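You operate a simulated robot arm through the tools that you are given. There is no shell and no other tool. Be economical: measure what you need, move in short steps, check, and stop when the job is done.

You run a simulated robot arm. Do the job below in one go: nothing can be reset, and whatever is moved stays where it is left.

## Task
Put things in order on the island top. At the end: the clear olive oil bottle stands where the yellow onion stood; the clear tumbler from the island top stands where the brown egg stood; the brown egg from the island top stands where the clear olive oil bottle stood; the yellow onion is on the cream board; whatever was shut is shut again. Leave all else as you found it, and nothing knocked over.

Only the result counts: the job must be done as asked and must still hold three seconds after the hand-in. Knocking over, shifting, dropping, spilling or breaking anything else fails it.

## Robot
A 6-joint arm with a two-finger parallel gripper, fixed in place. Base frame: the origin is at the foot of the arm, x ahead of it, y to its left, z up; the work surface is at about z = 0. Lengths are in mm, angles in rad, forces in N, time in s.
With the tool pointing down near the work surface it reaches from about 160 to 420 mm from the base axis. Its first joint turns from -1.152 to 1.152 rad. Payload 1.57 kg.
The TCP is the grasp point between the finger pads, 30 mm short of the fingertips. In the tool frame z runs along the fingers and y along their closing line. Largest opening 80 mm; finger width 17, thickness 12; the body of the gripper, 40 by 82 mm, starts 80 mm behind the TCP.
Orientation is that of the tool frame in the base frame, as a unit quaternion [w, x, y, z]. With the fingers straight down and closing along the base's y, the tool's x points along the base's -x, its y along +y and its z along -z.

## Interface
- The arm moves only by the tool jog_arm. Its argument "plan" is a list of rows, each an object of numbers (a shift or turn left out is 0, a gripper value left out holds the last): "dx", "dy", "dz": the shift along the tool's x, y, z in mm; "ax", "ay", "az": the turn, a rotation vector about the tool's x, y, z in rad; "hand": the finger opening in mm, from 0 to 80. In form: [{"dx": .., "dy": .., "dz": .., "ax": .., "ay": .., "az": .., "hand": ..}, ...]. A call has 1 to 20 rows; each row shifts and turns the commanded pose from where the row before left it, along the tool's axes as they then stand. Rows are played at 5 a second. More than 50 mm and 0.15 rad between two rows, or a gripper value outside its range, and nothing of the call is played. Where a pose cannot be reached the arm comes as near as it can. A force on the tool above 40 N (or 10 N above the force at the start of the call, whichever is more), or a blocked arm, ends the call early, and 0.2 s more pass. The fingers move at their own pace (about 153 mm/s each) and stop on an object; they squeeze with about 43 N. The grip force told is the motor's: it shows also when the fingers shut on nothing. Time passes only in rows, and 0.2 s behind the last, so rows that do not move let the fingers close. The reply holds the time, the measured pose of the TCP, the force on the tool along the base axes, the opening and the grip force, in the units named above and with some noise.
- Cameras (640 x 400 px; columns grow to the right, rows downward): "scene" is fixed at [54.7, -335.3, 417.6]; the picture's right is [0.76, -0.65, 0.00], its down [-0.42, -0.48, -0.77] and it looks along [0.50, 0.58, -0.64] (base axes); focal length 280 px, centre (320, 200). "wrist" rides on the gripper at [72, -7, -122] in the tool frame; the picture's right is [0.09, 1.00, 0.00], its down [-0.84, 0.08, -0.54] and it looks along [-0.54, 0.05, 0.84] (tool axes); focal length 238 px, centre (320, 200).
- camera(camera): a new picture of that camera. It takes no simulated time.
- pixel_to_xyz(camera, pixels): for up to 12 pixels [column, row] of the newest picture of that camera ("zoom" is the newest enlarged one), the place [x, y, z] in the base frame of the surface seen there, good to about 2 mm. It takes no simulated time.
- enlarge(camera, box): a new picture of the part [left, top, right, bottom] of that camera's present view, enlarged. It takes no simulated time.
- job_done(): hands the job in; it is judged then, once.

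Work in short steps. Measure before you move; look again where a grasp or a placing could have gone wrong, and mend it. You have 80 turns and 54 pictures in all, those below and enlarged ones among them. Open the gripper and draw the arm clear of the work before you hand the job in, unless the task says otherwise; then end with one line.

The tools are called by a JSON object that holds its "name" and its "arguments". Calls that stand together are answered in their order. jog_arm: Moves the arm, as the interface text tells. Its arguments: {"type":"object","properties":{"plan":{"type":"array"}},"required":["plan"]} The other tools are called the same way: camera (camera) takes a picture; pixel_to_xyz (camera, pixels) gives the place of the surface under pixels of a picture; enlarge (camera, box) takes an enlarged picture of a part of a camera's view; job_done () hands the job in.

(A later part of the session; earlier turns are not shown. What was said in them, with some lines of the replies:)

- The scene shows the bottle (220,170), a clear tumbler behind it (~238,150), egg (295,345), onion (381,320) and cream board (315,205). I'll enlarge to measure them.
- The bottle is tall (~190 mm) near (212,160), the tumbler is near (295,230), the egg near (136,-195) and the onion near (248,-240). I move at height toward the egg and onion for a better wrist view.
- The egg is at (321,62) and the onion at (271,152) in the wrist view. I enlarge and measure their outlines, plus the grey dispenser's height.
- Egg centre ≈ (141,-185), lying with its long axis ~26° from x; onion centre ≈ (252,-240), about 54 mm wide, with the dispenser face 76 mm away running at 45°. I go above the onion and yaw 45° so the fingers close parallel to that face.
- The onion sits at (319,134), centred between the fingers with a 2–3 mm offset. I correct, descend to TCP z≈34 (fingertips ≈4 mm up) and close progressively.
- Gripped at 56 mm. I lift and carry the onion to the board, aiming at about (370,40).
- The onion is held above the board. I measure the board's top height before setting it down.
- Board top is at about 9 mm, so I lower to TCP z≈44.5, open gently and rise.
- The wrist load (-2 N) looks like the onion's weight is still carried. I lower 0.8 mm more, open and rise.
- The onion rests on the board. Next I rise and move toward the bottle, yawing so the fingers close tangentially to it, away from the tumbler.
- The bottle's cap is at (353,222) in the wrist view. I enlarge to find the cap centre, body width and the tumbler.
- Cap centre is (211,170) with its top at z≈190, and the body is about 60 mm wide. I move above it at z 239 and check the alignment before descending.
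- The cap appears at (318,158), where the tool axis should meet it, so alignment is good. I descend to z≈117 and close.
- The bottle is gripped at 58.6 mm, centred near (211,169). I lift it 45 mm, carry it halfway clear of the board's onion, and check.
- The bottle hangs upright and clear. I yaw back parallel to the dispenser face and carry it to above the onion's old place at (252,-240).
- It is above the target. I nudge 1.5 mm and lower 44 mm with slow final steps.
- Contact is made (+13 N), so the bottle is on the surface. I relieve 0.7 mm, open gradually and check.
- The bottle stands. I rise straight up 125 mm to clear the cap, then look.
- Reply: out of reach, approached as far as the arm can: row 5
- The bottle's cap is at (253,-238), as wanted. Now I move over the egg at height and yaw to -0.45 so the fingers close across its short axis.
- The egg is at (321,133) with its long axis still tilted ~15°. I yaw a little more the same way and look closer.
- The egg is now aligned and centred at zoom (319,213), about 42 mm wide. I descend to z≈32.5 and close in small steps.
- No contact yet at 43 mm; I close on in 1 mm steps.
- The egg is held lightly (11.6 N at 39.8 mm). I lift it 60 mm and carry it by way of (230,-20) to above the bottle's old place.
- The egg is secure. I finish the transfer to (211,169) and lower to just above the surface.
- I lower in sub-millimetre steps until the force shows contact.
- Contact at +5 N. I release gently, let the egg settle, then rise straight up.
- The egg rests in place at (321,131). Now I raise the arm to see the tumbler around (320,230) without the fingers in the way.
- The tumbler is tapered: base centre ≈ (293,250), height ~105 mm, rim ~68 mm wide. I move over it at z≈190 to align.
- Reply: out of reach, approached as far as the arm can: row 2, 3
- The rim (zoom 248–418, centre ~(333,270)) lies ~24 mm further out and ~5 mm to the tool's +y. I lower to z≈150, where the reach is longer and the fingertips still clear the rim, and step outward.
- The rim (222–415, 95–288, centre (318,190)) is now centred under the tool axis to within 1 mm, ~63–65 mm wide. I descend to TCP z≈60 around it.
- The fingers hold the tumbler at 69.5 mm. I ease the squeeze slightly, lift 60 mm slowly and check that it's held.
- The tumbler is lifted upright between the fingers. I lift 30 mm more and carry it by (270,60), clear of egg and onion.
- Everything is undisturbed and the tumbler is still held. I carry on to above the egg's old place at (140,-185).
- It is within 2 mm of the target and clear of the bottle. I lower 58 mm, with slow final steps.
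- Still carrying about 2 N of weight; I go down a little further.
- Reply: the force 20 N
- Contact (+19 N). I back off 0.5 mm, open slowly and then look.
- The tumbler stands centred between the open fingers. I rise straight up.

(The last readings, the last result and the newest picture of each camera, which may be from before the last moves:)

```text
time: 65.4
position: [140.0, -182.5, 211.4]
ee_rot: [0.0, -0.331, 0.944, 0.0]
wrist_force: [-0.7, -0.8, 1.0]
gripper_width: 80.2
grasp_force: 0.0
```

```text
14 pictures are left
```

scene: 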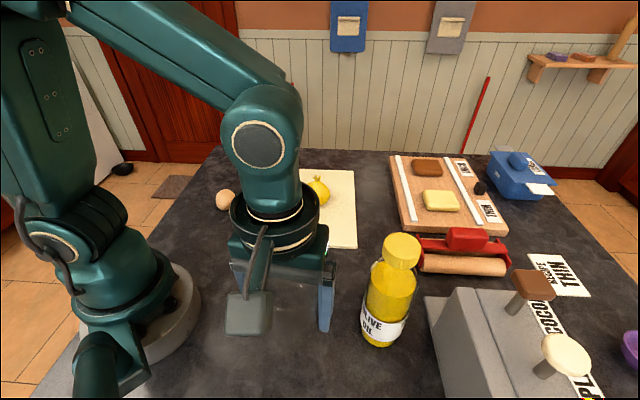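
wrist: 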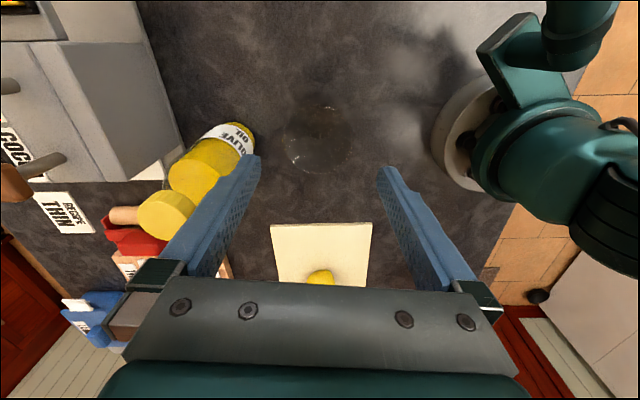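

The tumbler stands at (317,140), right where expected. I raise a bit and withdraw to the starting region, then verify all.

{"name": "jog_arm", "arguments": {"plan": [{"dz": -18}, {"dx": -20, "dy": 28}, {"dx": -36, "dy": 7.3}, {"dx": -36, "dy": 7.3}, {"dx": -36, "dy": 7.3}, {"dx": -36, "dy": 7.3}, {"dx": -36, "dy": 7.3}, {"dx": -36, "dy": 7.3}, {}]}}

{"name": "camera", "arguments": {"camera": "scene"}}

{"name": "camera", "arguments": {"camera": "wrist"}}

{"name": "enlarge", "arguments": {"camera": "scene", "box": [220, 270, 420, 390]}}

{"name": "pixel_to_xyz", "arguments": {"camera": "scene", "pixels": [[225, 199], [317, 192], [402, 243], [381, 330]]}}

```text
time: 67.4
position: [281.4, 17.9, 230.3]
ee_rot: [-0.001, -0.331, 0.944, 0.0]
wrist_force: [0.4, -0.1, -0.3]
gripper_width: 80.1
grasp_force: 0.1
```

```text
13 pictures are left
```

scene: 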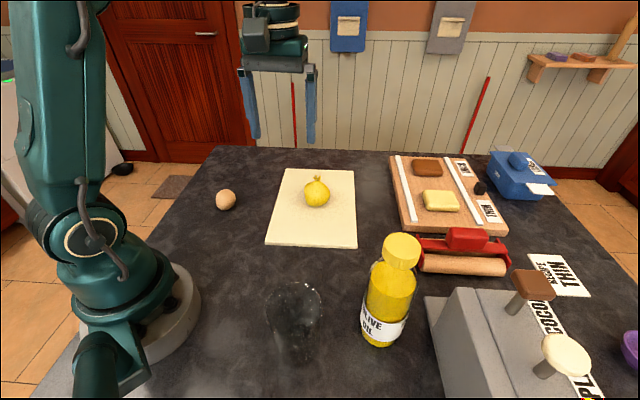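

```text
12 pictures are left
```

wrist: 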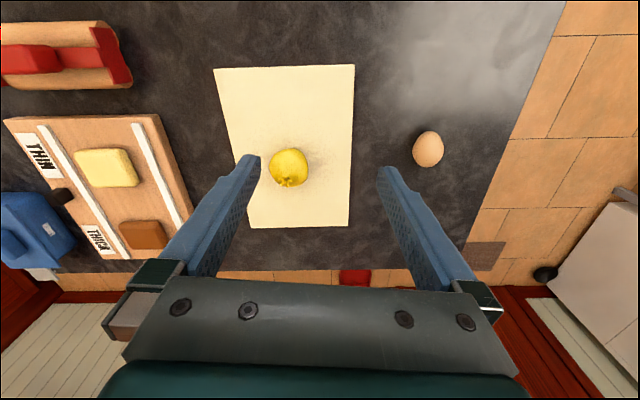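

```text
3.20 times, centred on (320, 330) of scene
```

zoom: 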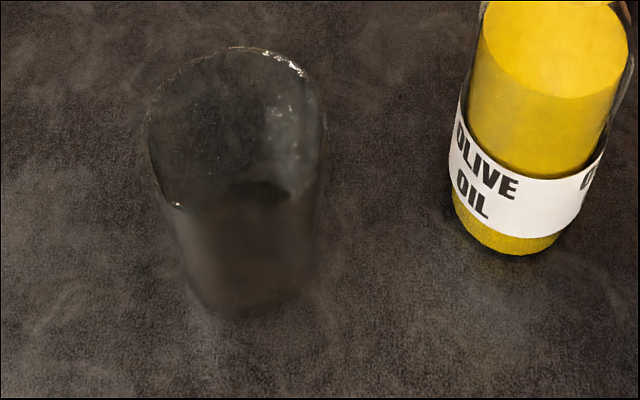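

```text
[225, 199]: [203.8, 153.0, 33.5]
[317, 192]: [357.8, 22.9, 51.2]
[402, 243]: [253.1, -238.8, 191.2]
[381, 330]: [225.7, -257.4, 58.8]
```

Egg, onion, bottle and tumbler are all upright and in their places, nothing else has moved, and the gripper is open and clear. I hand in.

{"name": "job_done", "arguments": {}}

```text
The job is handed in.
```

I've handed the job in. The olive oil bottle stands where the onion stood, the tumbler where the egg stood, and the egg where the bottle stood. The onion is on the cream board. Nothing shut was opened, and nothing else looked moved or knocked over in the last pictures.
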